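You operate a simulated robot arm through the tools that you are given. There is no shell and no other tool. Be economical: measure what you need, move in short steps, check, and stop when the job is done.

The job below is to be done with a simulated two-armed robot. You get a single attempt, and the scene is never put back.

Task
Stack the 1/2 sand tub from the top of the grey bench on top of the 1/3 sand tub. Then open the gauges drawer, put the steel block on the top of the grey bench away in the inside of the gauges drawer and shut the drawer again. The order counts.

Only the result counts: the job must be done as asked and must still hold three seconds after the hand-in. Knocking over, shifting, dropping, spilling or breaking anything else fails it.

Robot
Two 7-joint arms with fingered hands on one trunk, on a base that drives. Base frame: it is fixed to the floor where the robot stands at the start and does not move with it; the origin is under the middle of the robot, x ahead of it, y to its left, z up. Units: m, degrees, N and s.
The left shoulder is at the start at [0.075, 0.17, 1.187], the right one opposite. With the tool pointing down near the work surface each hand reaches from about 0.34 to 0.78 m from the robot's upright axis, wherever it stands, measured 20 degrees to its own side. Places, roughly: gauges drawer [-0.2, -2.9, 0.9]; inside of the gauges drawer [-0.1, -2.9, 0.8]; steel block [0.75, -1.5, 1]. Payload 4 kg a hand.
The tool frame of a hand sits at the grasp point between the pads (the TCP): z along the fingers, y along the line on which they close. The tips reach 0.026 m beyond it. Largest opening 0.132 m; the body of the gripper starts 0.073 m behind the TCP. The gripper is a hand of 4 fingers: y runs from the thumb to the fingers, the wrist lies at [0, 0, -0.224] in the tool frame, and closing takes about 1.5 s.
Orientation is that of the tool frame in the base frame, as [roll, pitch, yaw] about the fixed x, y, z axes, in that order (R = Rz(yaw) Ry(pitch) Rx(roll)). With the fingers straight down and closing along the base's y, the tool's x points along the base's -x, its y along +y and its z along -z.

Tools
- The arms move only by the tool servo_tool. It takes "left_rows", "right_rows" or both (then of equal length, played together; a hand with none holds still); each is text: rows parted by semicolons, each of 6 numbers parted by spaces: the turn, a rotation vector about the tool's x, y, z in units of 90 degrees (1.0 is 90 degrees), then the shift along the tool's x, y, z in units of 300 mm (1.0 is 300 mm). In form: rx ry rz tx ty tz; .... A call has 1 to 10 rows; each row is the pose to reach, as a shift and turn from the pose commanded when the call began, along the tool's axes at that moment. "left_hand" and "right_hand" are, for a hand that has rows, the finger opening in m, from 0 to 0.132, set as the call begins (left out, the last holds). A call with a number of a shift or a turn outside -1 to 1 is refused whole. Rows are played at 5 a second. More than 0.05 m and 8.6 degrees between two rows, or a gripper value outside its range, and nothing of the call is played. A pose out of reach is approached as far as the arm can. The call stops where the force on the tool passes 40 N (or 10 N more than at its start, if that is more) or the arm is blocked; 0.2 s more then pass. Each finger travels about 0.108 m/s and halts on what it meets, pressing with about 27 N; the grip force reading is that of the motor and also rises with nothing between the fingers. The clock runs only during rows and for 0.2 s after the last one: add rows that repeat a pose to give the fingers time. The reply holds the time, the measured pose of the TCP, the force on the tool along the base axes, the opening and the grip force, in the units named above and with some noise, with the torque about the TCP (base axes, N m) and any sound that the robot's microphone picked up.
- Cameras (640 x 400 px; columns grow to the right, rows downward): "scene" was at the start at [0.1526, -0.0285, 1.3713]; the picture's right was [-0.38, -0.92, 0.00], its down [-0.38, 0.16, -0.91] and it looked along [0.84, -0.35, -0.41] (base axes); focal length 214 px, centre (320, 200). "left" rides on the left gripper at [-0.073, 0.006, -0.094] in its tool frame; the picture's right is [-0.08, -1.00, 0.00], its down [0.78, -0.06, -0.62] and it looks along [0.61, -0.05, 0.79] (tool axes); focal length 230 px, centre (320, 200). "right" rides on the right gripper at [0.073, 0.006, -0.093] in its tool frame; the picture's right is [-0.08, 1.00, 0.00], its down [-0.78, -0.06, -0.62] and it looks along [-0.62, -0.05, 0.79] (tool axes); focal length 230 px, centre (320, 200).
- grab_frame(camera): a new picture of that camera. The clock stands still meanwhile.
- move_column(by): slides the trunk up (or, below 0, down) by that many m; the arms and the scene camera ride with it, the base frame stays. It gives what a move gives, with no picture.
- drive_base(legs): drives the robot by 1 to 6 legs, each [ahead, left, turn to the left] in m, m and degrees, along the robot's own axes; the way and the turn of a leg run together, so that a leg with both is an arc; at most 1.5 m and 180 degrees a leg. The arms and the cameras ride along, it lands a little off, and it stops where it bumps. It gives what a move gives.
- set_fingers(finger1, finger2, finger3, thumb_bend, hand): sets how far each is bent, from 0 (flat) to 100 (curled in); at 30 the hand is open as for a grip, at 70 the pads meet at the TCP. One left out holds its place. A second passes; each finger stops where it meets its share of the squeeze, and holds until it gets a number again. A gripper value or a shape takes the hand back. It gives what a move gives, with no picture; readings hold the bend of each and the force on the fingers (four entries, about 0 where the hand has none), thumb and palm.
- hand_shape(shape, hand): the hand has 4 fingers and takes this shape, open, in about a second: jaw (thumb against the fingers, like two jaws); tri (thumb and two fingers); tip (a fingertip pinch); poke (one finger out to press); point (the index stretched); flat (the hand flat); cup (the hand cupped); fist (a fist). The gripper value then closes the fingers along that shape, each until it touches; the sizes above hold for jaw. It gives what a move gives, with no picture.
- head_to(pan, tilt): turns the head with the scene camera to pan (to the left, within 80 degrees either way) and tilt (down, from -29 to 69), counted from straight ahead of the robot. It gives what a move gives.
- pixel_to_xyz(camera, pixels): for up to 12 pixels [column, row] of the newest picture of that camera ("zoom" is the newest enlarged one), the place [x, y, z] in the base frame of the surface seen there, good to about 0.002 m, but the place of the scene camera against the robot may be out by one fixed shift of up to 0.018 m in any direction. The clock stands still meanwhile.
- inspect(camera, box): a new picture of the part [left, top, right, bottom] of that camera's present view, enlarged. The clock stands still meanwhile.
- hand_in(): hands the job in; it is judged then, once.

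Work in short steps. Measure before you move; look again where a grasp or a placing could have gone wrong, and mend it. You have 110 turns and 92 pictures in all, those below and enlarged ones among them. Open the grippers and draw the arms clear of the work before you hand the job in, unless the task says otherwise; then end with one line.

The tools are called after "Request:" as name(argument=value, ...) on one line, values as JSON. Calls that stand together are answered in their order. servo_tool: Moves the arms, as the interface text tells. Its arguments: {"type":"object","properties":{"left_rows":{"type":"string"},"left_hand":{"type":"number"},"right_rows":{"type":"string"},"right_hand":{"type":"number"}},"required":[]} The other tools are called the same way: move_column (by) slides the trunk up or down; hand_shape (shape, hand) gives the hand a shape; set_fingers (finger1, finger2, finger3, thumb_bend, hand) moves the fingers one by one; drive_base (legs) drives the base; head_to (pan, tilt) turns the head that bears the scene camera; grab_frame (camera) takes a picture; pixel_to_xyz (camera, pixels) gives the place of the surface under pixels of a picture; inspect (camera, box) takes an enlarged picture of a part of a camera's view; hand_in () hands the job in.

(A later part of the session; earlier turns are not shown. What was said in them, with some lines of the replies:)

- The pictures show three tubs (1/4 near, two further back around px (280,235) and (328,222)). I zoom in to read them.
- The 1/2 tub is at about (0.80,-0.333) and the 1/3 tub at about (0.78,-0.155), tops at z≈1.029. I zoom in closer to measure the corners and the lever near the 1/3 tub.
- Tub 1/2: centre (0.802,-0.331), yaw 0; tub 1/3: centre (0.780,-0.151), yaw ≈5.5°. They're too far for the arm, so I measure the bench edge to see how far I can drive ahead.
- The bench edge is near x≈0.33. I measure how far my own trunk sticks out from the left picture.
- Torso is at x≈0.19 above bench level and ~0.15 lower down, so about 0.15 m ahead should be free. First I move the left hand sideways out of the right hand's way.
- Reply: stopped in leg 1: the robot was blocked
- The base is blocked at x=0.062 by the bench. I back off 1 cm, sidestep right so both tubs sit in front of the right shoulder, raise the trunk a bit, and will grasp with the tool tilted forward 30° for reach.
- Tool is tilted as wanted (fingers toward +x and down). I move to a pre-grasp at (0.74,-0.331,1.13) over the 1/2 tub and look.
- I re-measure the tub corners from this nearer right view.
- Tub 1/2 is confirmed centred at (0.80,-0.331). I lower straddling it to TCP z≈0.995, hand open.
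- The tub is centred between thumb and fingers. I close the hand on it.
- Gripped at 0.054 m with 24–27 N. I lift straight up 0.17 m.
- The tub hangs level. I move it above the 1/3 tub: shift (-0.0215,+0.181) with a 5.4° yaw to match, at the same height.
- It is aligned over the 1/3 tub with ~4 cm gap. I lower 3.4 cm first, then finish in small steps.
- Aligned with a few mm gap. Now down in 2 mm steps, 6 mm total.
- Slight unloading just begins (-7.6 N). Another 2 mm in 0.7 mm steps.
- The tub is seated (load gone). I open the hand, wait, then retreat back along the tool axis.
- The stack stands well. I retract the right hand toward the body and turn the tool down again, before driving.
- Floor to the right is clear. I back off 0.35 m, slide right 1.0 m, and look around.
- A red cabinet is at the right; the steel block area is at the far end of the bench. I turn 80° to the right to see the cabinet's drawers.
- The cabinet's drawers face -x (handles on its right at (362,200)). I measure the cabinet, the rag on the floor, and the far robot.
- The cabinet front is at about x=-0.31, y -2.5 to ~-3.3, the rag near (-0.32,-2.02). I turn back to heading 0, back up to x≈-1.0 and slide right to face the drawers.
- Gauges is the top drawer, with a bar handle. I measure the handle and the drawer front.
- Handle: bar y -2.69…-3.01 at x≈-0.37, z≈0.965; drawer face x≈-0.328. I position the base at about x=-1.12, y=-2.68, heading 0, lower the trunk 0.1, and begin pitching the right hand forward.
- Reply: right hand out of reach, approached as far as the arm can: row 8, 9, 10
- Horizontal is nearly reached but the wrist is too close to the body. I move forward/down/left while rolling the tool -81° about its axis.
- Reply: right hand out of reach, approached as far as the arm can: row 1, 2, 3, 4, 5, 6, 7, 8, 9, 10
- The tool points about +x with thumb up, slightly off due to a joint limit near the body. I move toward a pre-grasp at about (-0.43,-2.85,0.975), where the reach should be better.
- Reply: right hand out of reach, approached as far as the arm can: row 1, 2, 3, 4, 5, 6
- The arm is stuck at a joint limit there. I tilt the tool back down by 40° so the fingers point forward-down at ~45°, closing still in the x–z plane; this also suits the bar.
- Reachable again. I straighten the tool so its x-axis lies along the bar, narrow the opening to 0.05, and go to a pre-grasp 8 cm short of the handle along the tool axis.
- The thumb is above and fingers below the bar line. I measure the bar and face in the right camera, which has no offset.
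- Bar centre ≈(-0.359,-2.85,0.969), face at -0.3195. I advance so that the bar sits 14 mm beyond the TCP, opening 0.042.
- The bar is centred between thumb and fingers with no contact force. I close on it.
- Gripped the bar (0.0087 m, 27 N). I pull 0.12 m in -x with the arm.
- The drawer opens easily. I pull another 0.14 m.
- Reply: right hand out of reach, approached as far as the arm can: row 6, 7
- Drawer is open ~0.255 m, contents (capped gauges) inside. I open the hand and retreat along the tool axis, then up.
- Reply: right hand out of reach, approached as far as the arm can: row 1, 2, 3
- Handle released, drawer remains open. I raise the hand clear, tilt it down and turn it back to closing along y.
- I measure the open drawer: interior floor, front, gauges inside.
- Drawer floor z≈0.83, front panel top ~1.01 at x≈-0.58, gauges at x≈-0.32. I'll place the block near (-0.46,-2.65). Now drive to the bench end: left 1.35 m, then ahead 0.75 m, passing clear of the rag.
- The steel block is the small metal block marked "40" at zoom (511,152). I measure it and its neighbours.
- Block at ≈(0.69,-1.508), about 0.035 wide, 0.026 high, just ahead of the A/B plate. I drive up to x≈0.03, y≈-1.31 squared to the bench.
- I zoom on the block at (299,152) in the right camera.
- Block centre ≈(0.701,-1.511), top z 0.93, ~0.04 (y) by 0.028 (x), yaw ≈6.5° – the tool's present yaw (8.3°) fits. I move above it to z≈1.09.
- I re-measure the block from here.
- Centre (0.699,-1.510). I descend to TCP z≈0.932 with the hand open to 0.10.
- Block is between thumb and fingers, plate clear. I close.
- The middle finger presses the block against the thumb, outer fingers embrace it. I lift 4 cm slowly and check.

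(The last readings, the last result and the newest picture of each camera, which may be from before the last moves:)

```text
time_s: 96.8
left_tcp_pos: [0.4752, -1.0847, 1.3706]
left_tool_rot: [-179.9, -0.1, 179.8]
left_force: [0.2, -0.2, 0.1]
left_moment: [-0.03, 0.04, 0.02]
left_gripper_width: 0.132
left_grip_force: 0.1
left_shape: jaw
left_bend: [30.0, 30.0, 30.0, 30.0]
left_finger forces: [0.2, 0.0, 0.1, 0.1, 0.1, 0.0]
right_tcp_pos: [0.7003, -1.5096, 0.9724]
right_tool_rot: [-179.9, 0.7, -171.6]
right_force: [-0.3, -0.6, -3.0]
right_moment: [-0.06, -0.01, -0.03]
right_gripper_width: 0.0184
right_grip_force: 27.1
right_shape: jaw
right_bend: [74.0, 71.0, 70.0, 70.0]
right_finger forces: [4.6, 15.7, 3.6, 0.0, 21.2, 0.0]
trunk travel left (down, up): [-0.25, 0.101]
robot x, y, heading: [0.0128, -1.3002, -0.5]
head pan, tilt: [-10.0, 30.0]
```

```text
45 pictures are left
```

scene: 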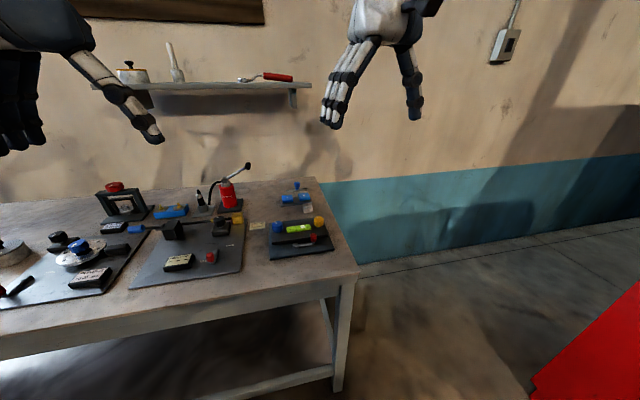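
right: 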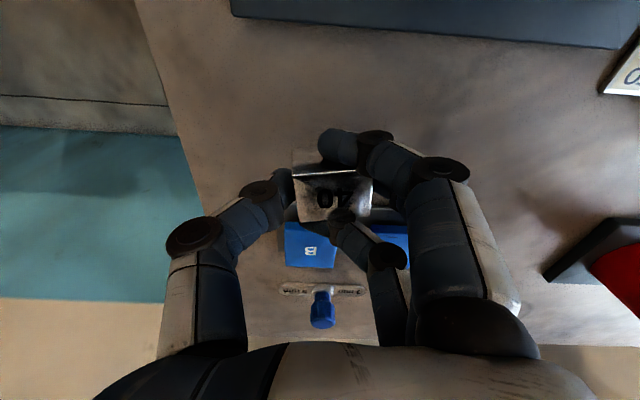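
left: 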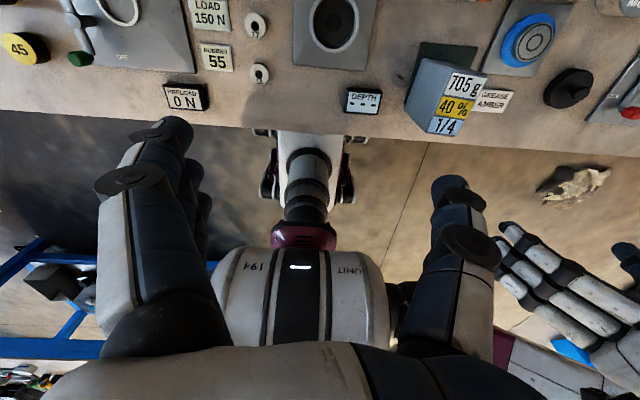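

The block is lifted (−3 N). I raise it further to z≈1.2 and zoom to check how it sits.

Request:
servo_tool(right_rows="0 0 0 0 0 -0.12; 0 0 0 0 0 -0.24; 0 0 0 0 0 -0.36; 0 0 0 0 0 -0.48; 0 0 0 0 0 -0.6; 0 0 0 0 0 -0.72; 0 0 0 0 0 -0.72")

Request:
inspect(camera="right", box=[260, 110, 420, 230])

Request:
grab_frame(camera="scene")

```text
time_s: 98.5
left_tcp_pos: [0.4757, -1.0835, 1.37]
left_tool_rot: [179.9, -0.1, 179.7]
left_force: [-0.6, 0.3, -0.2]
left_moment: [-0.02, 0.01, 0.02]
left_gripper_width: 0.1319
left_grip_force: 0.0
left_shape: jaw
left_bend: [30.0, 30.0, 30.0, 30.0]
left_finger forces: [0.0, 0.0, 0.0, 0.0, 0.0, 0.0]
right_tcp_pos: [0.6988, -1.5079, 1.1916]
right_tool_rot: [179.9, 0.7, -171.6]
right_force: [0.1, -0.4, -3.6]
right_moment: [-0.01, 0.0, -0.01]
right_gripper_width: 0.0184
right_grip_force: 27.3
right_shape: jaw
right_bend: [74.0, 71.0, 70.0, 70.0]
right_finger forces: [4.4, 15.8, 3.5, 0.0, 21.0, 0.0]
trunk travel left (down, up): [-0.25, 0.101]
robot x, y, heading: [0.0149, -1.3094, -0.3]
head pan, tilt: [-10.0, 30.0]
```

```text
3.33 times, centred on (340, 170) of right
```

zoom: 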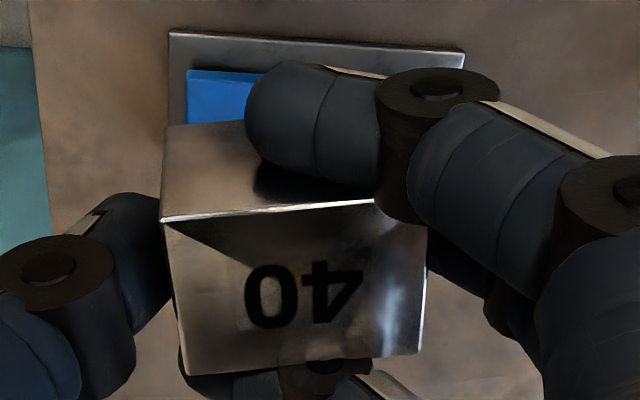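

```text
43 pictures are left
```

scene: 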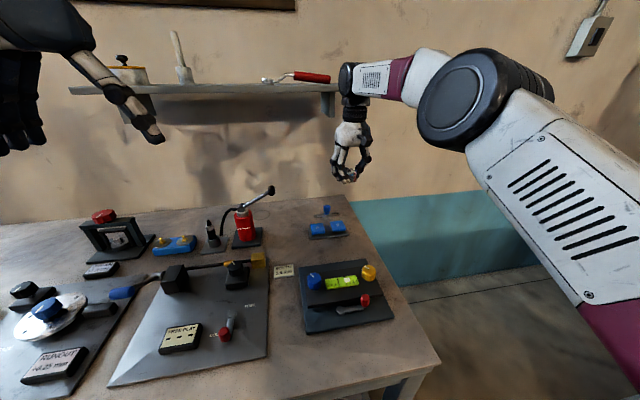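

Block firmly held. I draw the hand in toward the robot and raise it for transport.

Request:
servo_tool(right_rows="0 0 0 0.11 0.016 -0.09; 0 0 0 0.22 0.032 -0.18; 0 0 0 0.33 0.048 -0.27; 0 0 0 0.44 0.064 -0.36; 0 0 0 0.55 0.08 -0.44; 0 0 0 0.66 0.096 -0.5; 0 0 0 0.66 0.096 -0.5")

Request:
drive_base(legs=[[-1.08, 0, 0.3], [0, -1.1, 0]])

Request:
head_to(pan=-15, tilt=35)

Request:
grab_frame(camera="scene")

```text
time_s: 100.0
left_tcp_pos: [0.4756, -1.0845, 1.3695]
left_tool_rot: [180.0, -0.2, 179.7]
left_force: [0.4, 0.4, -0.4]
left_moment: [0.0, -0.01, -0.02]
left_gripper_width: 0.1322
left_grip_force: 0.0
left_shape: jaw
left_bend: [30.0, 30.0, 30.0, 30.0]
left_finger forces: [0.0, 0.0, 0.0, 0.0, 0.0, 0.1]
right_tcp_pos: [0.4961, -1.5096, 1.3345]
right_tool_rot: [-179.9, 0.5, -171.6]
right_force: [0.9, 0.8, -3.0]
right_moment: [-0.05, 0.01, 0.0]
right_gripper_width: 0.0181
right_grip_force: 26.6
right_shape: jaw
right_bend: [74.0, 71.0, 70.0, 70.0]
right_finger forces: [3.9, 15.9, 3.5, 0.1, 20.8, 0.1]
trunk travel left (down, up): [-0.25, 0.101]
robot x, y, heading: [0.0167, -1.3064, -0.4]
head pan, tilt: [-10.0, 30.0]
```

```text
time_s: 110.8
left_tcp_pos: [-0.5815, -2.1812, 1.3702]
left_tool_rot: [-179.9, -0.1, -178.0]
left_force: [0.3, 0.4, -0.2]
left_moment: [-0.01, -0.02, -0.03]
left_gripper_width: 0.1323
left_grip_force: 0.1
left_shape: jaw
left_bend: [30.0, 30.0, 30.0, 30.0]
left_finger forces: [0.0, 0.0, 0.0, 0.0, 0.0, 0.1]
right_tcp_pos: [-0.5457, -2.6061, 1.3353]
right_tool_rot: [180.0, 0.6, -169.4]
right_force: [-0.6, -1.0, -2.5]
right_moment: [-0.04, -0.01, -0.02]
right_gripper_width: 0.0181
right_grip_force: 26.9
right_shape: jaw
right_bend: [74.0, 71.0, 70.0, 70.0]
right_finger forces: [4.0, 15.9, 3.4, 0.0, 20.9, 0.0]
trunk travel left (down, up): [-0.25, 0.101]
robot x, y, heading: [-1.0329, -2.4206, 1.8]
head pan, tilt: [-10.0, 30.0]
```

```text
time_s: 111.5
left_tcp_pos: [-0.5825, -2.1809, 1.3694]
left_tool_rot: [-179.9, -0.2, -178.0]
left_force: [0.1, -0.2, -0.3]
left_moment: [0.03, 0.0, -0.01]
left_gripper_width: 0.1317
left_grip_force: 0.1
left_shape: jaw
left_bend: [30.0, 30.0, 30.0, 30.0]
left_finger forces: [0.0, 0.0, 0.0, 0.0, 0.1, 0.0]
right_tcp_pos: [-0.5459, -2.6056, 1.335]
right_tool_rot: [-180.0, 0.7, -169.3]
right_force: [-1.2, 0.7, -3.5]
right_moment: [-0.03, 0.02, -0.02]
right_gripper_width: 0.0179
right_grip_force: 26.8
right_shape: jaw
right_bend: [74.0, 71.0, 70.0, 70.0]
right_finger forces: [4.0, 15.9, 3.4, 0.0, 20.8, 0.1]
trunk travel left (down, up): [-0.25, 0.101]
robot x, y, heading: [-1.0309, -2.4211, 1.7]
head pan, tilt: [-15.0, 35.0]
```

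```text
42 pictures are left
```

scene: 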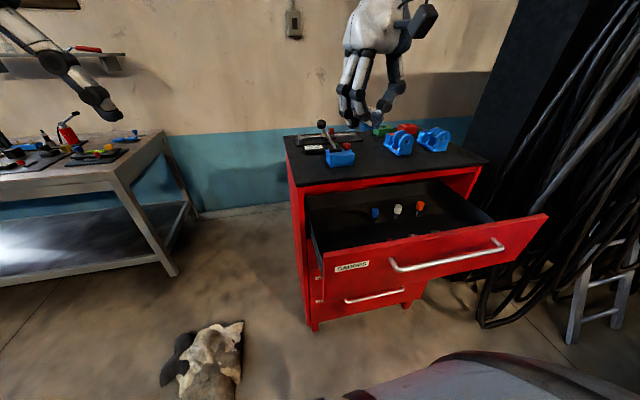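

Robot stands at (-1.031,-2.421); drawer still open. I move the block above (-0.43,-2.68) at z≈1.15 and look down into the drawer.

Request:
servo_tool(right_rows="0 0 0 -0.056 -0.052 0.103; 0 0 0 -0.111 -0.105 0.206; 0 0 0 -0.167 -0.157 0.309; 0 0 0 -0.223 -0.209 0.411; 0 0 0 -0.278 -0.262 0.514; 0 0 0 -0.334 -0.314 0.617; 0 0 0 -0.334 -0.314 0.617")

Request:
grab_frame(camera="right")

Request:
grab_frame(camera="scene")

```text
time_s: 113.1
left_tcp_pos: [-0.5819, -2.1818, 1.3702]
left_tool_rot: [-180.0, 0.0, -178.0]
left_force: [-0.4, 0.0, -1.0]
left_moment: [-0.03, 0.0, 0.03]
left_gripper_width: 0.1321
left_grip_force: 0.1
left_shape: jaw
left_bend: [30.0, 30.0, 30.0, 30.0]
left_finger forces: [0.0, 0.1, 0.0, 0.0, 0.0, 0.1]
right_tcp_pos: [-0.4282, -2.6785, 1.1526]
right_tool_rot: [-180.0, 0.7, -169.4]
right_force: [-0.1, 0.0, -3.1]
right_moment: [-0.07, -0.01, 0.0]
right_gripper_width: 0.0178
right_grip_force: 27.2
right_shape: jaw
right_bend: [74.0, 71.0, 70.0, 70.0]
right_finger forces: [3.7, 16.0, 3.3, 0.0, 20.7, 0.0]
trunk travel left (down, up): [-0.25, 0.101]
robot x, y, heading: [-1.0284, -2.4189, 1.8]
head pan, tilt: [-15.0, 35.0]
```

```text
41 pictures are left
```

right: 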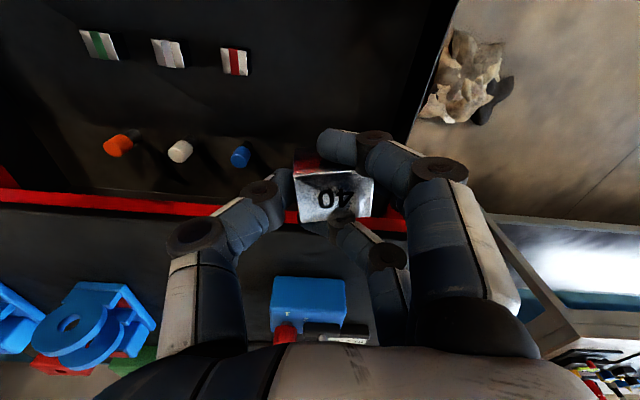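

```text
40 pictures are left
```

scene: 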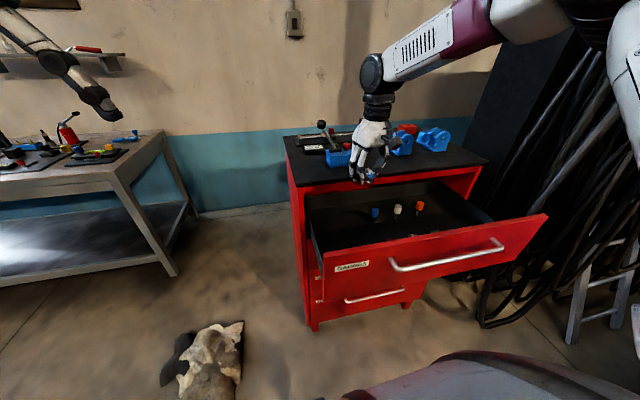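

There are also three tagged gauge blocks near the drawer front. I measure everything in the drawer from this camera.

Request:
pixel_to_xyz(camera="right", pixels=[[235, 60], [248, 60], [168, 53], [240, 157], [300, 100], [380, 110], [405, 110], [435, 90], [300, 40], [340, 10], [270, 120], [300, 190]])

```text
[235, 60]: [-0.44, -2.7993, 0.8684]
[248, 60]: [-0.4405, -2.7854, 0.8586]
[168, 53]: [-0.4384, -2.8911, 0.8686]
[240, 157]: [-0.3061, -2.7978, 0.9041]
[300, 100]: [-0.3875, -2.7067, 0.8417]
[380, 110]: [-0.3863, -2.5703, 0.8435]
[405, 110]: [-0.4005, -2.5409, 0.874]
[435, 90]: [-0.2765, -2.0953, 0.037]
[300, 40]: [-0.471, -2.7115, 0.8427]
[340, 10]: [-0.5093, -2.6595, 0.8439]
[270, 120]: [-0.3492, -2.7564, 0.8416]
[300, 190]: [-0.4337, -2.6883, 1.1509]
```

Drawer floor z=0.842; the red-tagged block is at y≈-2.795, side wall y≈-2.545. I lower the block at y≈-2.665 to ~7 mm above the floor.

Request:
servo_tool(right_rows="0 0 0 0 0.046 0.13; 0 0 0 0 0.046 0.26; 0 0 0 0 0.046 0.39; 0 0 0 0 0.046 0.52; 0 0 0 0 0.046 0.65; 0 0 0 0 0.046 0.78; 0 0 0 0 0.046 0.86; 0 0 0 0 0.046 0.908; 0 0 0 0 0.046 0.908")

Request:
grab_frame(camera="right")

Request:
inspect(camera="scene", box=[290, 110, 450, 280])

```text
time_s: 115.1
left_tcp_pos: [-0.5815, -2.1808, 1.3707]
left_tool_rot: [180.0, -0.2, -178.0]
left_force: [-0.2, -0.4, 0.4]
left_moment: [0.01, -0.03, 0.01]
left_gripper_width: 0.1317
left_grip_force: 0.1
left_shape: jaw
left_bend: [30.0, 30.0, 30.0, 30.0]
left_finger forces: [0.0, 0.0, 0.0, 0.1, 0.0, 0.0]
right_tcp_pos: [-0.4263, -2.6637, 0.8793]
right_tool_rot: [180.0, 0.6, -169.4]
right_force: [1.1, -0.5, -2.6]
right_moment: [-0.02, -0.03, -0.01]
right_gripper_width: 0.0178
right_grip_force: 26.9
right_shape: jaw
right_bend: [75.0, 71.0, 70.0, 70.0]
right_finger forces: [3.3, 16.0, 3.3, 0.1, 20.4, 0.0]
trunk travel left (down, up): [-0.25, 0.101]
robot x, y, heading: [-1.0335, -2.4233, 2.2]
head pan, tilt: [-15.0, 35.0]
```

```text
39 pictures are left
```

right: 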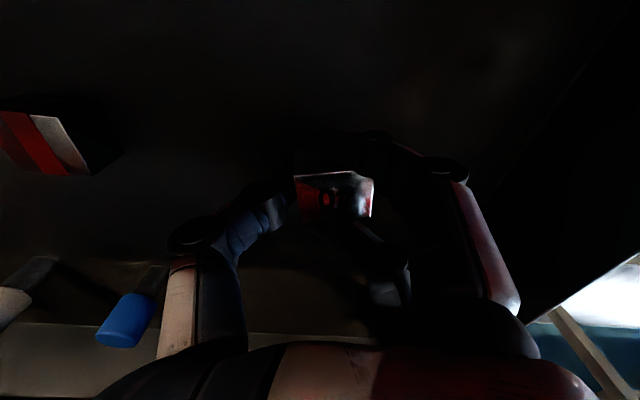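

```text
2.35 times, centred on (370, 195) of scene
```

zoom: 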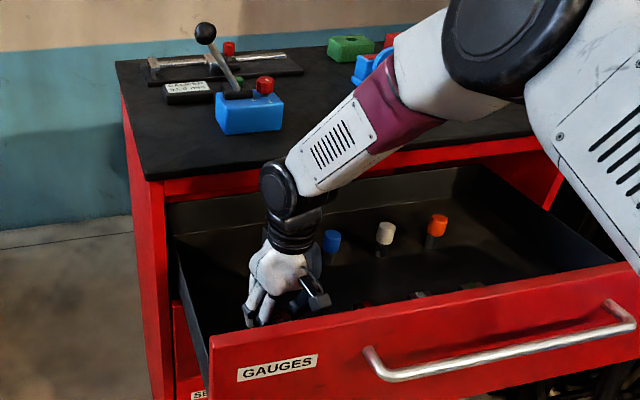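

Inside the drawer, clear of walls and contents. Down the last millimetres in small steps.

Request:
servo_tool(right_rows="0 0 0 0 0 0.005; 0 0 0 0 0 0.01; 0 0 0 0 0 0.014; 0 0 0 0 0 0.018; 0 0 0 0 0 0.018")

```text
time_s: 116.3
left_tcp_pos: [-0.5812, -2.1809, 1.3694]
left_tool_rot: [-180.0, -0.1, -178.0]
left_force: [0.2, -0.6, -0.1]
left_moment: [0.0, 0.01, -0.01]
left_gripper_width: 0.132
left_grip_force: 0.0
left_shape: jaw
left_bend: [30.0, 30.0, 30.0, 30.0]
left_finger forces: [0.0, 0.1, 0.0, 0.0, 0.0, 0.0]
right_tcp_pos: [-0.4261, -2.6635, 0.874]
right_tool_rot: [180.0, 0.8, -169.5]
right_force: [-0.8, -1.4, 3.4]
right_moment: [0.12, 0.07, 0.01]
right_gripper_width: 0.0176
right_grip_force: 27.4
right_shape: jaw
right_bend: [75.0, 71.0, 70.0, 70.0]
right_finger forces: [3.5, 15.7, 3.3, 0.1, 21.5, 0.0]
trunk travel left (down, up): [-0.25, 0.101]
robot x, y, heading: [-1.0361, -2.4228, 2.0]
head pan, tilt: [-15.0, 35.0]
```

Contact with the floor (load reversed to +3.4 N). I open to 0.085 and lift straight out.

Request:
servo_tool(right_rows="0 0 0 0 0 0; 0 0 0 0 0 0; 0 0 0 0 0 0; 0 0 0 0 0 0; 0 0 0 0 0 0", right_hand=0.085)

Request:
servo_tool(right_rows="0 0 0 0 0 -0.06; 0 0 0 0 0 -0.15; 0 0 0 0 0 -0.3; 0 0 0 0 0 -0.45; 0 0 0 0 0 -0.6; 0 0 0 0 0 -0.75; 0 0 0 0 0 -0.9; 0 0 0 0 0 -1; 0 0 0 0 0 -1")

Request:
grab_frame(camera="right")

```text
time_s: 117.5
left_tcp_pos: [-0.5825, -2.1813, 1.3709]
left_tool_rot: [179.9, 0.0, -178.1]
left_force: [0.1, -0.3, 0.1]
left_moment: [0.0, -0.03, 0.02]
left_gripper_width: 0.1321
left_grip_force: 0.1
left_shape: jaw
left_bend: [30.0, 30.0, 30.0, 30.0]
left_finger forces: [0.0, 0.0, 0.0, 0.1, 0.1, 0.1]
right_tcp_pos: [-0.4264, -2.6634, 0.8738]
right_tool_rot: [179.9, 0.7, -169.4]
right_force: [-1.1, 0.3, 0.3]
right_moment: [-0.01, -0.01, 0.02]
right_gripper_width: 0.0846
right_grip_force: 0.1
right_shape: jaw
right_bend: [70.0, 70.0, 70.0, 68.0]
right_finger forces: [0.1, 0.0, 0.1, 0.1, 0.0, 0.1]
trunk travel left (down, up): [-0.25, 0.101]
robot x, y, heading: [-1.0298, -2.4206, 1.8]
head pan, tilt: [-15.0, 35.0]
```

```text
time_s: 119.5
left_tcp_pos: [-0.5821, -2.1819, 1.369]
left_tool_rot: [179.9, -0.1, -178.0]
left_force: [-0.3, 0.5, -0.6]
left_moment: [0.0, 0.0, -0.02]
left_gripper_width: 0.1319
left_grip_force: 0.0
left_shape: jaw
left_bend: [30.0, 30.0, 30.0, 30.0]
left_finger forces: [0.0, 0.0, 0.1, 0.1, 0.1, 0.1]
right_tcp_pos: [-0.4294, -2.6672, 1.1741]
right_tool_rot: [-180.0, 0.8, -169.5]
right_force: [-0.2, -0.1, -0.2]
right_moment: [0.02, 0.0, -0.02]
right_gripper_width: 0.0844
right_grip_force: 0.2
right_shape: jaw
right_bend: [70.0, 70.0, 70.0, 68.0]
right_finger forces: [0.1, 0.1, 0.0, 0.0, 0.0, 0.1]
trunk travel left (down, up): [-0.25, 0.101]
robot x, y, heading: [-1.032, -2.4222, 2.0]
head pan, tilt: [-15.0, 35.0]
```

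```text
37 pictures are left
```

right: 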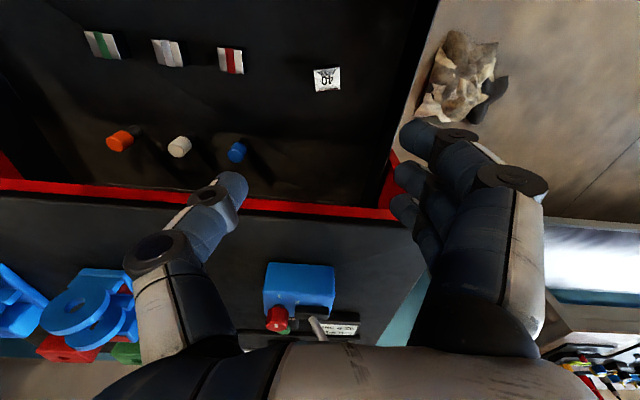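

The block ("40") rests in the drawer at (327,78), nothing disturbed. I draw the hand back and up, then shift the base to about x=-1.12, y=-2.65 to push the drawer shut at its middle.

Request:
servo_tool(right_rows="0 0 0 0.1 0 -0.1; 0 0 0 0.2 0 -0.2; 0 0 0 0.33 0 -0.27; 0 0 0 0.46 0 -0.27; 0 0 0 0.5 0 -0.27", right_hand=0)

Request:
drive_base(legs=[[-0.09, -0.23, -2]])

Request:
head_to(pan=-20, tilt=35)

Request:
grab_frame(camera="scene")

```text
time_s: 120.7
left_tcp_pos: [-0.5818, -2.1814, 1.3698]
left_tool_rot: [179.9, -0.2, -178.0]
left_force: [0.5, -0.1, -1.2]
left_moment: [0.0, 0.03, -0.02]
left_gripper_width: 0.1319
left_grip_force: 0.1
left_shape: jaw
left_bend: [30.0, 30.0, 30.0, 30.0]
left_finger forces: [0.0, 0.0, 0.0, 0.1, 0.1, 0.0]
right_tcp_pos: [-0.5791, -2.6948, 1.2513]
right_tool_rot: [-179.9, 0.8, -169.4]
right_force: [0.2, -0.1, 0.3]
right_moment: [0.0, 0.0, 0.0]
right_gripper_width: 0.0
right_grip_force: 26.5
right_shape: jaw
right_bend: [68.0, 58.0, 68.0, 66.0]
right_finger forces: [0.1, 0.0, 0.1, 0.1, 0.0, 0.0]
trunk travel left (down, up): [-0.25, 0.101]
robot x, y, heading: [-1.0334, -2.4211, 1.9]
head pan, tilt: [-15.0, 35.0]
```

```text
time_s: 122.5
left_tcp_pos: [-0.6598, -2.4237, 1.3713]
left_tool_rot: [180.0, -0.1, -179.8]
left_force: [-0.5, -0.5, -0.5]
left_moment: [0.02, -0.01, 0.04]
left_gripper_width: 0.1318
left_grip_force: 0.0
left_shape: jaw
left_bend: [30.0, 30.0, 30.0, 30.0]
left_finger forces: [0.0, 0.0, 0.0, 0.1, 0.1, 0.0]
right_tcp_pos: [-0.6757, -2.9362, 1.2521]
right_tool_rot: [-180.0, 0.7, -171.1]
right_force: [0.0, 1.0, -0.3]
right_moment: [0.04, -0.02, -0.04]
right_gripper_width: 0.0001
right_grip_force: 27.1
right_shape: jaw
right_bend: [68.0, 58.0, 68.0, 66.0]
right_finger forces: [0.1, 0.1, 0.0, 0.2, 0.0, 0.1]
trunk travel left (down, up): [-0.25, 0.101]
robot x, y, heading: [-1.119, -2.653, 0.1]
head pan, tilt: [-15.0, 35.0]
```

```text
time_s: 123.2
left_tcp_pos: [-0.6594, -2.4239, 1.3697]
left_tool_rot: [180.0, 0.0, -179.9]
left_force: [0.1, -0.5, 0.7]
left_moment: [-0.04, 0.0, 0.0]
left_gripper_width: 0.1322
left_grip_force: 0.1
left_shape: jaw
left_bend: [30.0, 30.0, 30.0, 30.0]
left_finger forces: [0.0, 0.0, 0.1, 0.0, 0.0, 0.1]
right_tcp_pos: [-0.6736, -2.937, 1.252]
right_tool_rot: [180.0, 0.6, -171.2]
right_force: [0.6, 0.7, 1.0]
right_moment: [-0.01, -0.04, 0.0]
right_gripper_width: 0.0002
right_grip_force: 27.0
right_shape: jaw
right_bend: [68.0, 58.0, 68.0, 66.0]
right_finger forces: [0.0, 0.0, 0.0, 0.1, 0.0, 0.1]
trunk travel left (down, up): [-0.25, 0.101]
robot x, y, heading: [-1.1194, -2.6458, 0.0]
head pan, tilt: [-20.0, 35.0]
```

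```text
36 pictures are left
```

scene: 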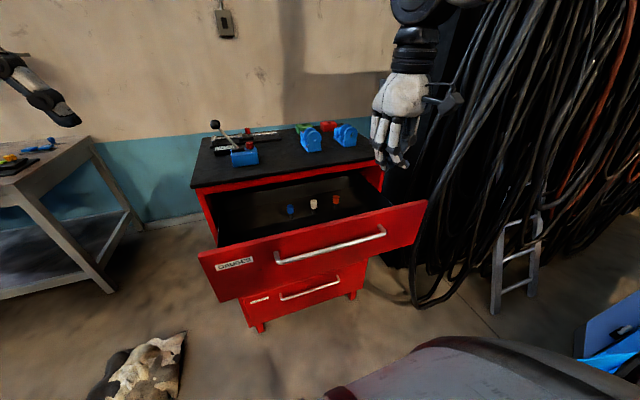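

I position the closed hand in front of the handle: first sideways to (-0.70,-2.86), then down to z≈0.965.

Request:
servo_tool(right_rows="0 0 0 0.046 0.13 0; 0 0 0 0.046 0.267 0; 0 0 0 0.046 0.267 0.15; 0 0 0 0.046 0.267 0.3; 0 0 0 0.046 0.267 0.45; 0 0 0 0.046 0.267 0.6; 0 0 0 0.046 0.267 0.75; 0 0 0 0.046 0.267 0.88; 0 0 0 0.046 0.267 0.957; 0 0 0 0.046 0.267 0.957")

Request:
grab_frame(camera="scene")

```text
time_s: 125.4
left_tcp_pos: [-0.6597, -2.425, 1.3706]
left_tool_rot: [-180.0, -0.1, -179.8]
left_force: [0.6, 0.1, 0.9]
left_moment: [-0.01, -0.02, -0.01]
left_gripper_width: 0.1316
left_grip_force: 0.0
left_shape: jaw
left_bend: [30.0, 30.0, 30.0, 30.0]
left_finger forces: [0.1, 0.0, 0.0, 0.0, 0.1, 0.1]
right_tcp_pos: [-0.6982, -2.8609, 0.965]
right_tool_rot: [179.9, 0.7, -171.2]
right_force: [-0.4, 0.3, -0.1]
right_moment: [-0.01, 0.02, -0.01]
right_gripper_width: 0.0
right_grip_force: 26.3
right_shape: jaw
right_bend: [68.0, 58.0, 68.0, 66.0]
right_finger forces: [0.1, 0.1, 0.1, 0.0, 0.0, 0.0]
trunk travel left (down, up): [-0.25, 0.101]
robot x, y, heading: [-1.1222, -2.6534, -0.1]
head pan, tilt: [-20.0, 35.0]
```

```text
35 pictures are left
```

scene: 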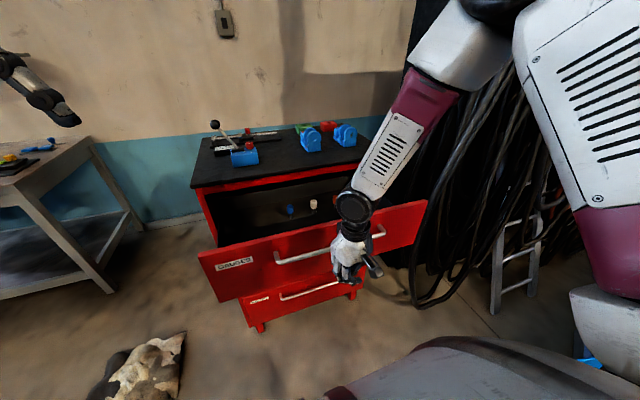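

Hand is in front of the handle. I push +x by 0.2 m at a gentle pace.

Request:
servo_tool(right_rows="0 0 0 -0.066 -0.01 0; 0 0 0 -0.132 -0.02 0; 0 0 0 -0.198 -0.031 0; 0 0 0 -0.264 -0.041 0; 0 0 0 -0.33 -0.051 0; 0 0 0 -0.395 -0.061 0; 0 0 0 -0.461 -0.071 0; 0 0 0 -0.527 -0.082 0; 0 0 0 -0.593 -0.092 0; 0 0 0 -0.659 -0.102 0")

Request:
grab_frame(camera="scene")

```text
time_s: 127.6
left_tcp_pos: [-0.6594, -2.4244, 1.3698]
left_tool_rot: [-179.9, -0.1, -179.7]
left_force: [-0.4, -0.1, 0.8]
left_moment: [-0.01, 0.01, -0.03]
left_gripper_width: 0.1319
left_grip_force: 0.1
left_shape: jaw
left_bend: [30.0, 30.0, 30.0, 30.0]
left_finger forces: [0.0, 0.0, 0.0, 0.1, 0.0, 0.0]
right_tcp_pos: [-0.4963, -2.8589, 0.9669]
right_tool_rot: [-179.9, 0.8, -171.2]
right_force: [0.0, -0.6, 0.7]
right_moment: [-0.04, 0.0, 0.0]
right_gripper_width: 0.0
right_grip_force: 27.0
right_shape: jaw
right_bend: [68.0, 58.0, 68.0, 66.0]
right_finger forces: [0.0, 0.0, 0.0, 0.0, 0.1, 0.0]
trunk travel left (down, up): [-0.25, 0.101]
robot x, y, heading: [-1.1214, -2.6486, 0.2]
head pan, tilt: [-20.0, 35.0]
```

```text
34 pictures are left
```

scene: 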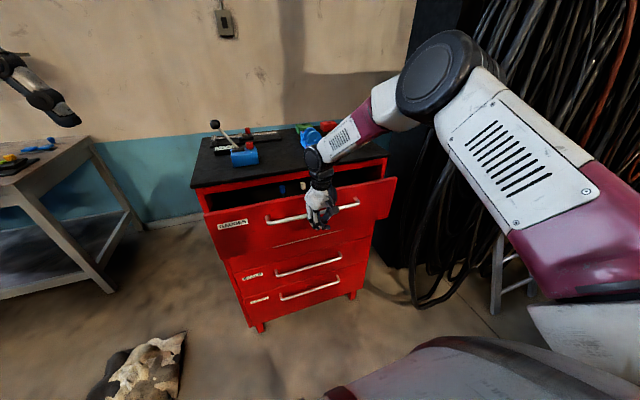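

The drawer follows; ~0.1 m remains. I continue pushing slowly while tilting the hand slightly so the wrist stays clear of the cabinet top.

Request:
servo_tool(right_rows="0 -0.02 0 -0.036 -0.006 0; 0 -0.04 0 -0.072 -0.011 0; 0 -0.06 0 -0.108 -0.017 0; 0 -0.08 0 -0.145 -0.022 0; 0 -0.1 0 -0.181 -0.028 0; 0 -0.12 0 -0.217 -0.034 0; 0 -0.12 0 -0.253 -0.039 0; 0 -0.12 0 -0.27 -0.042 0")

Request:
grab_frame(camera="scene")

```text
time_s: 129.4
left_tcp_pos: [-0.6594, -2.4243, 1.3697]
left_tool_rot: [-179.9, -0.1, -179.9]
left_force: [0.3, -0.6, 0.2]
left_moment: [0.0, 0.0, 0.0]
left_gripper_width: 0.1317
left_grip_force: 0.1
left_shape: jaw
left_bend: [30.0, 30.0, 30.0, 30.0]
left_finger forces: [0.0, 0.0, 0.0, 0.1, 0.1, 0.0]
right_tcp_pos: [-0.4149, -2.8595, 0.968]
right_tool_rot: [180.0, 11.4, -171.2]
right_force: [-1.5, 0.6, -1.3]
right_moment: [0.0, 0.03, -0.01]
right_gripper_width: 0.0001
right_grip_force: 26.9
right_shape: jaw
right_bend: [68.0, 58.0, 67.0, 66.0]
right_finger forces: [0.1, 0.0, 1.1, 0.0, 0.0, 0.1]
trunk travel left (down, up): [-0.25, 0.101]
robot x, y, heading: [-1.1174, -2.6493, 0.2]
head pan, tilt: [-20.0, 35.0]
```

```text
33 pictures are left
```

scene: 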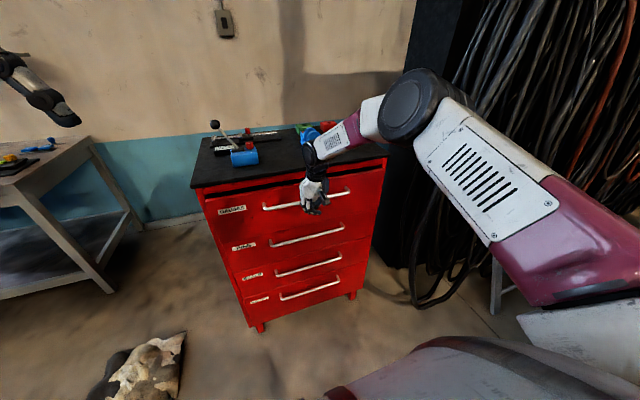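

Nearly shut. I zoom and measure the drawer face against the neighbours.

Request:
inspect(camera="scene", box=[190, 150, 400, 280])

Request:
pixel_to_xyz(camera="scene", pixels=[[250, 220], [250, 242], [250, 260], [230, 225], [232, 235], [370, 200], [205, 200]])

```text
3.05 times, centred on (295, 215) of scene
```

zoom: 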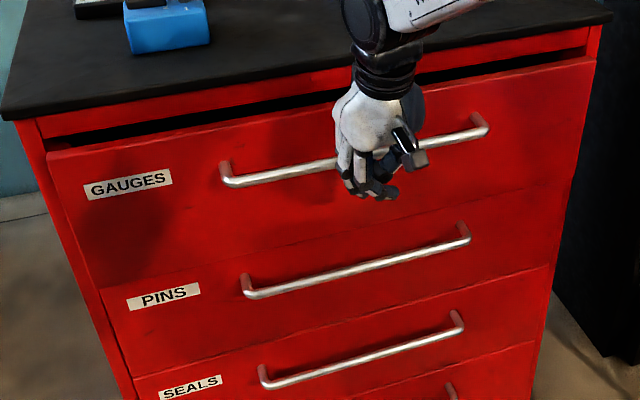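

```text
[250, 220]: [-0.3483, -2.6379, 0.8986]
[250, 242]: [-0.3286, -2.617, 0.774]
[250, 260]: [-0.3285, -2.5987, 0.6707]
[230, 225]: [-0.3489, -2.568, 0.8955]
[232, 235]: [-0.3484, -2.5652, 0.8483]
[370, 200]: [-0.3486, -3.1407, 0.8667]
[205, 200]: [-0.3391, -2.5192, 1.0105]
```

20 mm remains. I push on up to 28 mm in small steps until it seats.

Request:
servo_tool(right_rows="0 0 0 -0.02 -0.003 0.004; 0 0 0 -0.04 -0.006 0.008; 0 0 0 -0.058 -0.009 0.012; 0 0 0 -0.068 -0.0105 0.014; 0 0 0 -0.078 -0.012 0.016; 0 0 0 -0.09 -0.014 0.018")

Request:
grab_frame(camera="scene")

Request:
pixel_to_xyz(camera="scene", pixels=[[250, 220], [250, 242], [250, 260], [230, 225], [370, 200]])

```text
time_s: 130.8
left_tcp_pos: [-0.6635, -2.4234, 1.3727]
left_tool_rot: [180.0, 0.1, -179.9]
left_force: [1.1, -0.6, -0.9]
left_moment: [0.02, 0.01, -0.02]
left_gripper_width: 0.1318
left_grip_force: 0.1
left_shape: jaw
left_bend: [30.0, 30.0, 30.0, 30.0]
left_finger forces: [0.0, 0.1, 0.0, 0.1, 0.0, 0.0]
right_tcp_pos: [-0.3919, -2.8595, 0.967]
right_tool_rot: [-180.0, 11.2, -171.2]
right_force: [-30.3, -0.6, -0.6]
right_moment: [-0.01, 0.01, 0.04]
right_gripper_width: 0.0001
right_grip_force: 26.5
right_shape: jaw
right_bend: [68.0, 58.0, 69.0, 66.0]
right_finger forces: [0.1, 0.0, 28.5, 0.0, 0.1, 0.0]
trunk travel left (down, up): [-0.25, 0.101]
robot x, y, heading: [-1.1219, -2.6516, 0.3]
head pan, tilt: [-20.0, 35.0]
```

```text
31 pictures are left
```

scene: 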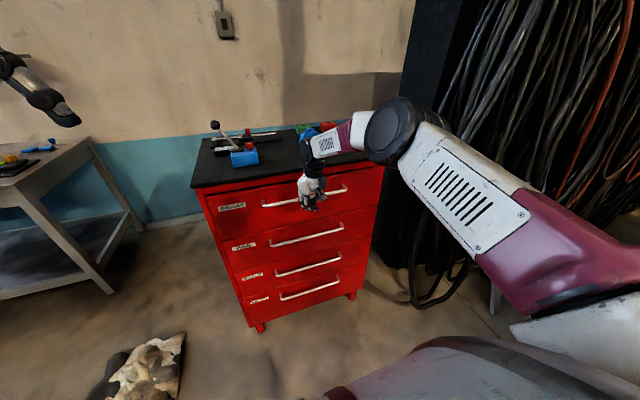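

```text
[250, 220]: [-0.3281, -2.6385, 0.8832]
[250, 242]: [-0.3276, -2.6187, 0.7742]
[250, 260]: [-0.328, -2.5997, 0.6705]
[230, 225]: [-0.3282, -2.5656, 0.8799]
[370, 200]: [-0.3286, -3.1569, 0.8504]
```

The drawer is shut: its face (-0.328) is flush and it pressed against its stop (30 N). I retract the hand straight back, lift it and open.

Request:
servo_tool(right_rows="0 0 0 0.1 0.016 -0.02; 0 0 0 0.2 0.031 -0.04; 0 0 0 0.32 0.05 -0.065; 0 0 0 0.4 0.062 -0.08; 0 0 0 0.43 0.062 -0.2; 0 0 0 0.46 0.062 -0.35; 0 0 0 0.49 0.062 -0.5; 0 0 0 0.52 0.062 -0.65; 0 0 0 0.52 0.062 -0.65")

Request:
servo_tool(right_rows="0 0 0 0 0 0; 0 0 0 0 0 0; 0 0 0 0 0 0; 0 0 0 0 0 0; 0 0 0 0 0 0; 0 0 0 0 0 0", right_hand=0.132)

Request:
drive_base(legs=[[-0.15, 0, 0]])

Request:
grab_frame(camera="scene")

Request:
head_to(pan=40, tilt=12)

Request:
grab_frame(camera="scene")

```text
time_s: 132.8
left_tcp_pos: [-0.6579, -2.4245, 1.3689]
left_tool_rot: [-180.0, -0.2, -179.8]
left_force: [0.2, -0.3, 0.1]
left_moment: [0.02, -0.01, 0.01]
left_gripper_width: 0.1318
left_grip_force: 0.0
left_shape: jaw
left_bend: [30.0, 30.0, 30.0, 30.0]
left_finger forces: [0.0, 0.0, 0.0, 0.0, 0.0, 0.0]
right_tcp_pos: [-0.5799, -2.8704, 1.1267]
right_tool_rot: [-180.0, 11.5, -171.3]
right_force: [-0.2, 0.2, -0.4]
right_moment: [0.01, 0.02, -0.01]
right_gripper_width: 0.0001
right_grip_force: 27.1
right_shape: jaw
right_bend: [68.0, 58.0, 68.0, 66.0]
right_finger forces: [0.0, 0.0, 0.0, 0.0, 0.0, 0.0]
trunk travel left (down, up): [-0.25, 0.101]
robot x, y, heading: [-1.1173, -2.6534, 0.1]
head pan, tilt: [-20.0, 35.0]
```

```text
time_s: 134.2
left_tcp_pos: [-0.659, -2.4244, 1.3698]
left_tool_rot: [179.9, -0.1, -179.8]
left_force: [0.2, 0.2, 0.3]
left_moment: [-0.03, 0.0, -0.01]
left_gripper_width: 0.132
left_grip_force: 0.0
left_shape: jaw
left_bend: [30.0, 30.0, 30.0, 30.0]
left_finger forces: [0.0, 0.0, 0.1, 0.0, 0.0, 0.0]
right_tcp_pos: [-0.5806, -2.8709, 1.1272]
right_tool_rot: [179.9, 11.5, -171.2]
right_force: [0.0, 0.1, -0.9]
right_moment: [0.0, 0.02, 0.02]
right_gripper_width: 0.1321
right_grip_force: 0.1
right_shape: jaw
right_bend: [30.0, 30.0, 30.0, 30.0]
right_finger forces: [0.0, 0.1, 0.1, 0.1, 0.0, 0.1]
trunk travel left (down, up): [-0.25, 0.101]
robot x, y, heading: [-1.1151, -2.6498, -0.0]
head pan, tilt: [-20.0, 35.0]
```

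```text
time_s: 135.6
left_tcp_pos: [-0.8113, -2.4248, 1.3709]
left_tool_rot: [180.0, -0.2, -179.7]
left_force: [0.0, 0.3, 0.4]
left_moment: [-0.01, -0.04, -0.04]
left_gripper_width: 0.1321
left_grip_force: 0.0
left_shape: jaw
left_bend: [30.0, 30.0, 30.0, 30.0]
left_finger forces: [0.1, 0.1, 0.1, 0.1, 0.0, 0.0]
right_tcp_pos: [-0.7306, -2.8708, 1.1271]
right_tool_rot: [-180.0, 11.6, -171.1]
right_force: [0.2, -0.1, -0.2]
right_moment: [-0.01, -0.02, 0.03]
right_gripper_width: 0.1318
right_grip_force: 0.1
right_shape: jaw
right_bend: [30.0, 30.0, 30.0, 30.0]
right_finger forces: [0.1, 0.0, 0.0, 0.0, 0.0, 0.1]
trunk travel left (down, up): [-0.25, 0.101]
robot x, y, heading: [-1.2721, -2.6503, 0.2]
head pan, tilt: [-20.0, 35.0]
```

```text
30 pictures are left
```

scene: 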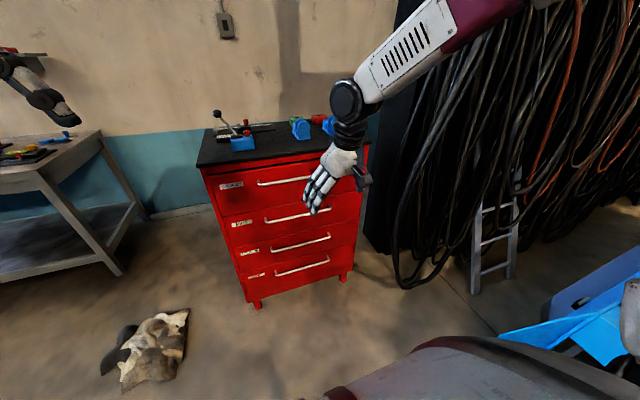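

```text
time_s: 136.8
left_tcp_pos: [-0.8107, -2.4249, 1.3696]
left_tool_rot: [180.0, -0.1, -179.7]
left_force: [-1.3, 0.1, 0.3]
left_moment: [0.03, -0.01, 0.02]
left_gripper_width: 0.1318
left_grip_force: 0.0
left_shape: jaw
left_bend: [30.0, 30.0, 30.0, 30.0]
left_finger forces: [0.0, 0.0, 0.1, 0.0, 0.0, 0.0]
right_tcp_pos: [-0.7305, -2.8699, 1.1259]
right_tool_rot: [180.0, 11.4, -171.1]
right_force: [-0.8, -0.1, -0.4]
right_moment: [0.0, 0.02, 0.02]
right_gripper_width: 0.1321
right_grip_force: 0.1
right_shape: jaw
right_bend: [30.0, 30.0, 30.0, 30.0]
right_finger forces: [0.1, 0.1, 0.0, 0.0, 0.1, 0.0]
trunk travel left (down, up): [-0.25, 0.101]
robot x, y, heading: [-1.2692, -2.6526, -0.1]
head pan, tilt: [40.0, 12.0]
```

```text
29 pictures are left
```

scene: 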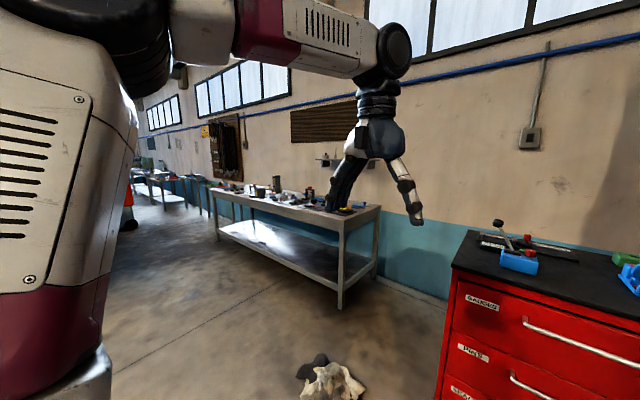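

Request:
inspect(camera="scene", box=[210, 165, 350, 225])

Request:
pixel_to_xyz(camera="scene", pixels=[[490, 315], [490, 370]])

```text
4.57 times, centred on (280, 195) of scene
```

zoom: 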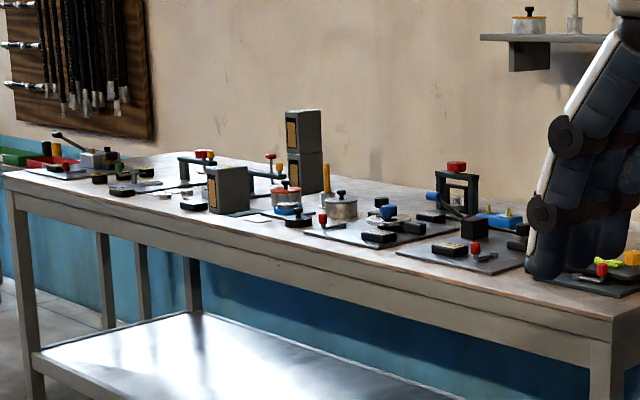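

```text
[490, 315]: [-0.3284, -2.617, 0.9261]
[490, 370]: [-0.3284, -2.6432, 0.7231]
```

The tub stack still stands on the bench, the gauges drawer is flush with the drawer below it, and both hands are open and clear. I hand in.

Request:
hand_in()

```text
The job is handed in.
```

The 1/2 sand tub is stacked on the 1/3 tub, the steel block is in the gauges drawer and the drawer is shut. The job is handed in.
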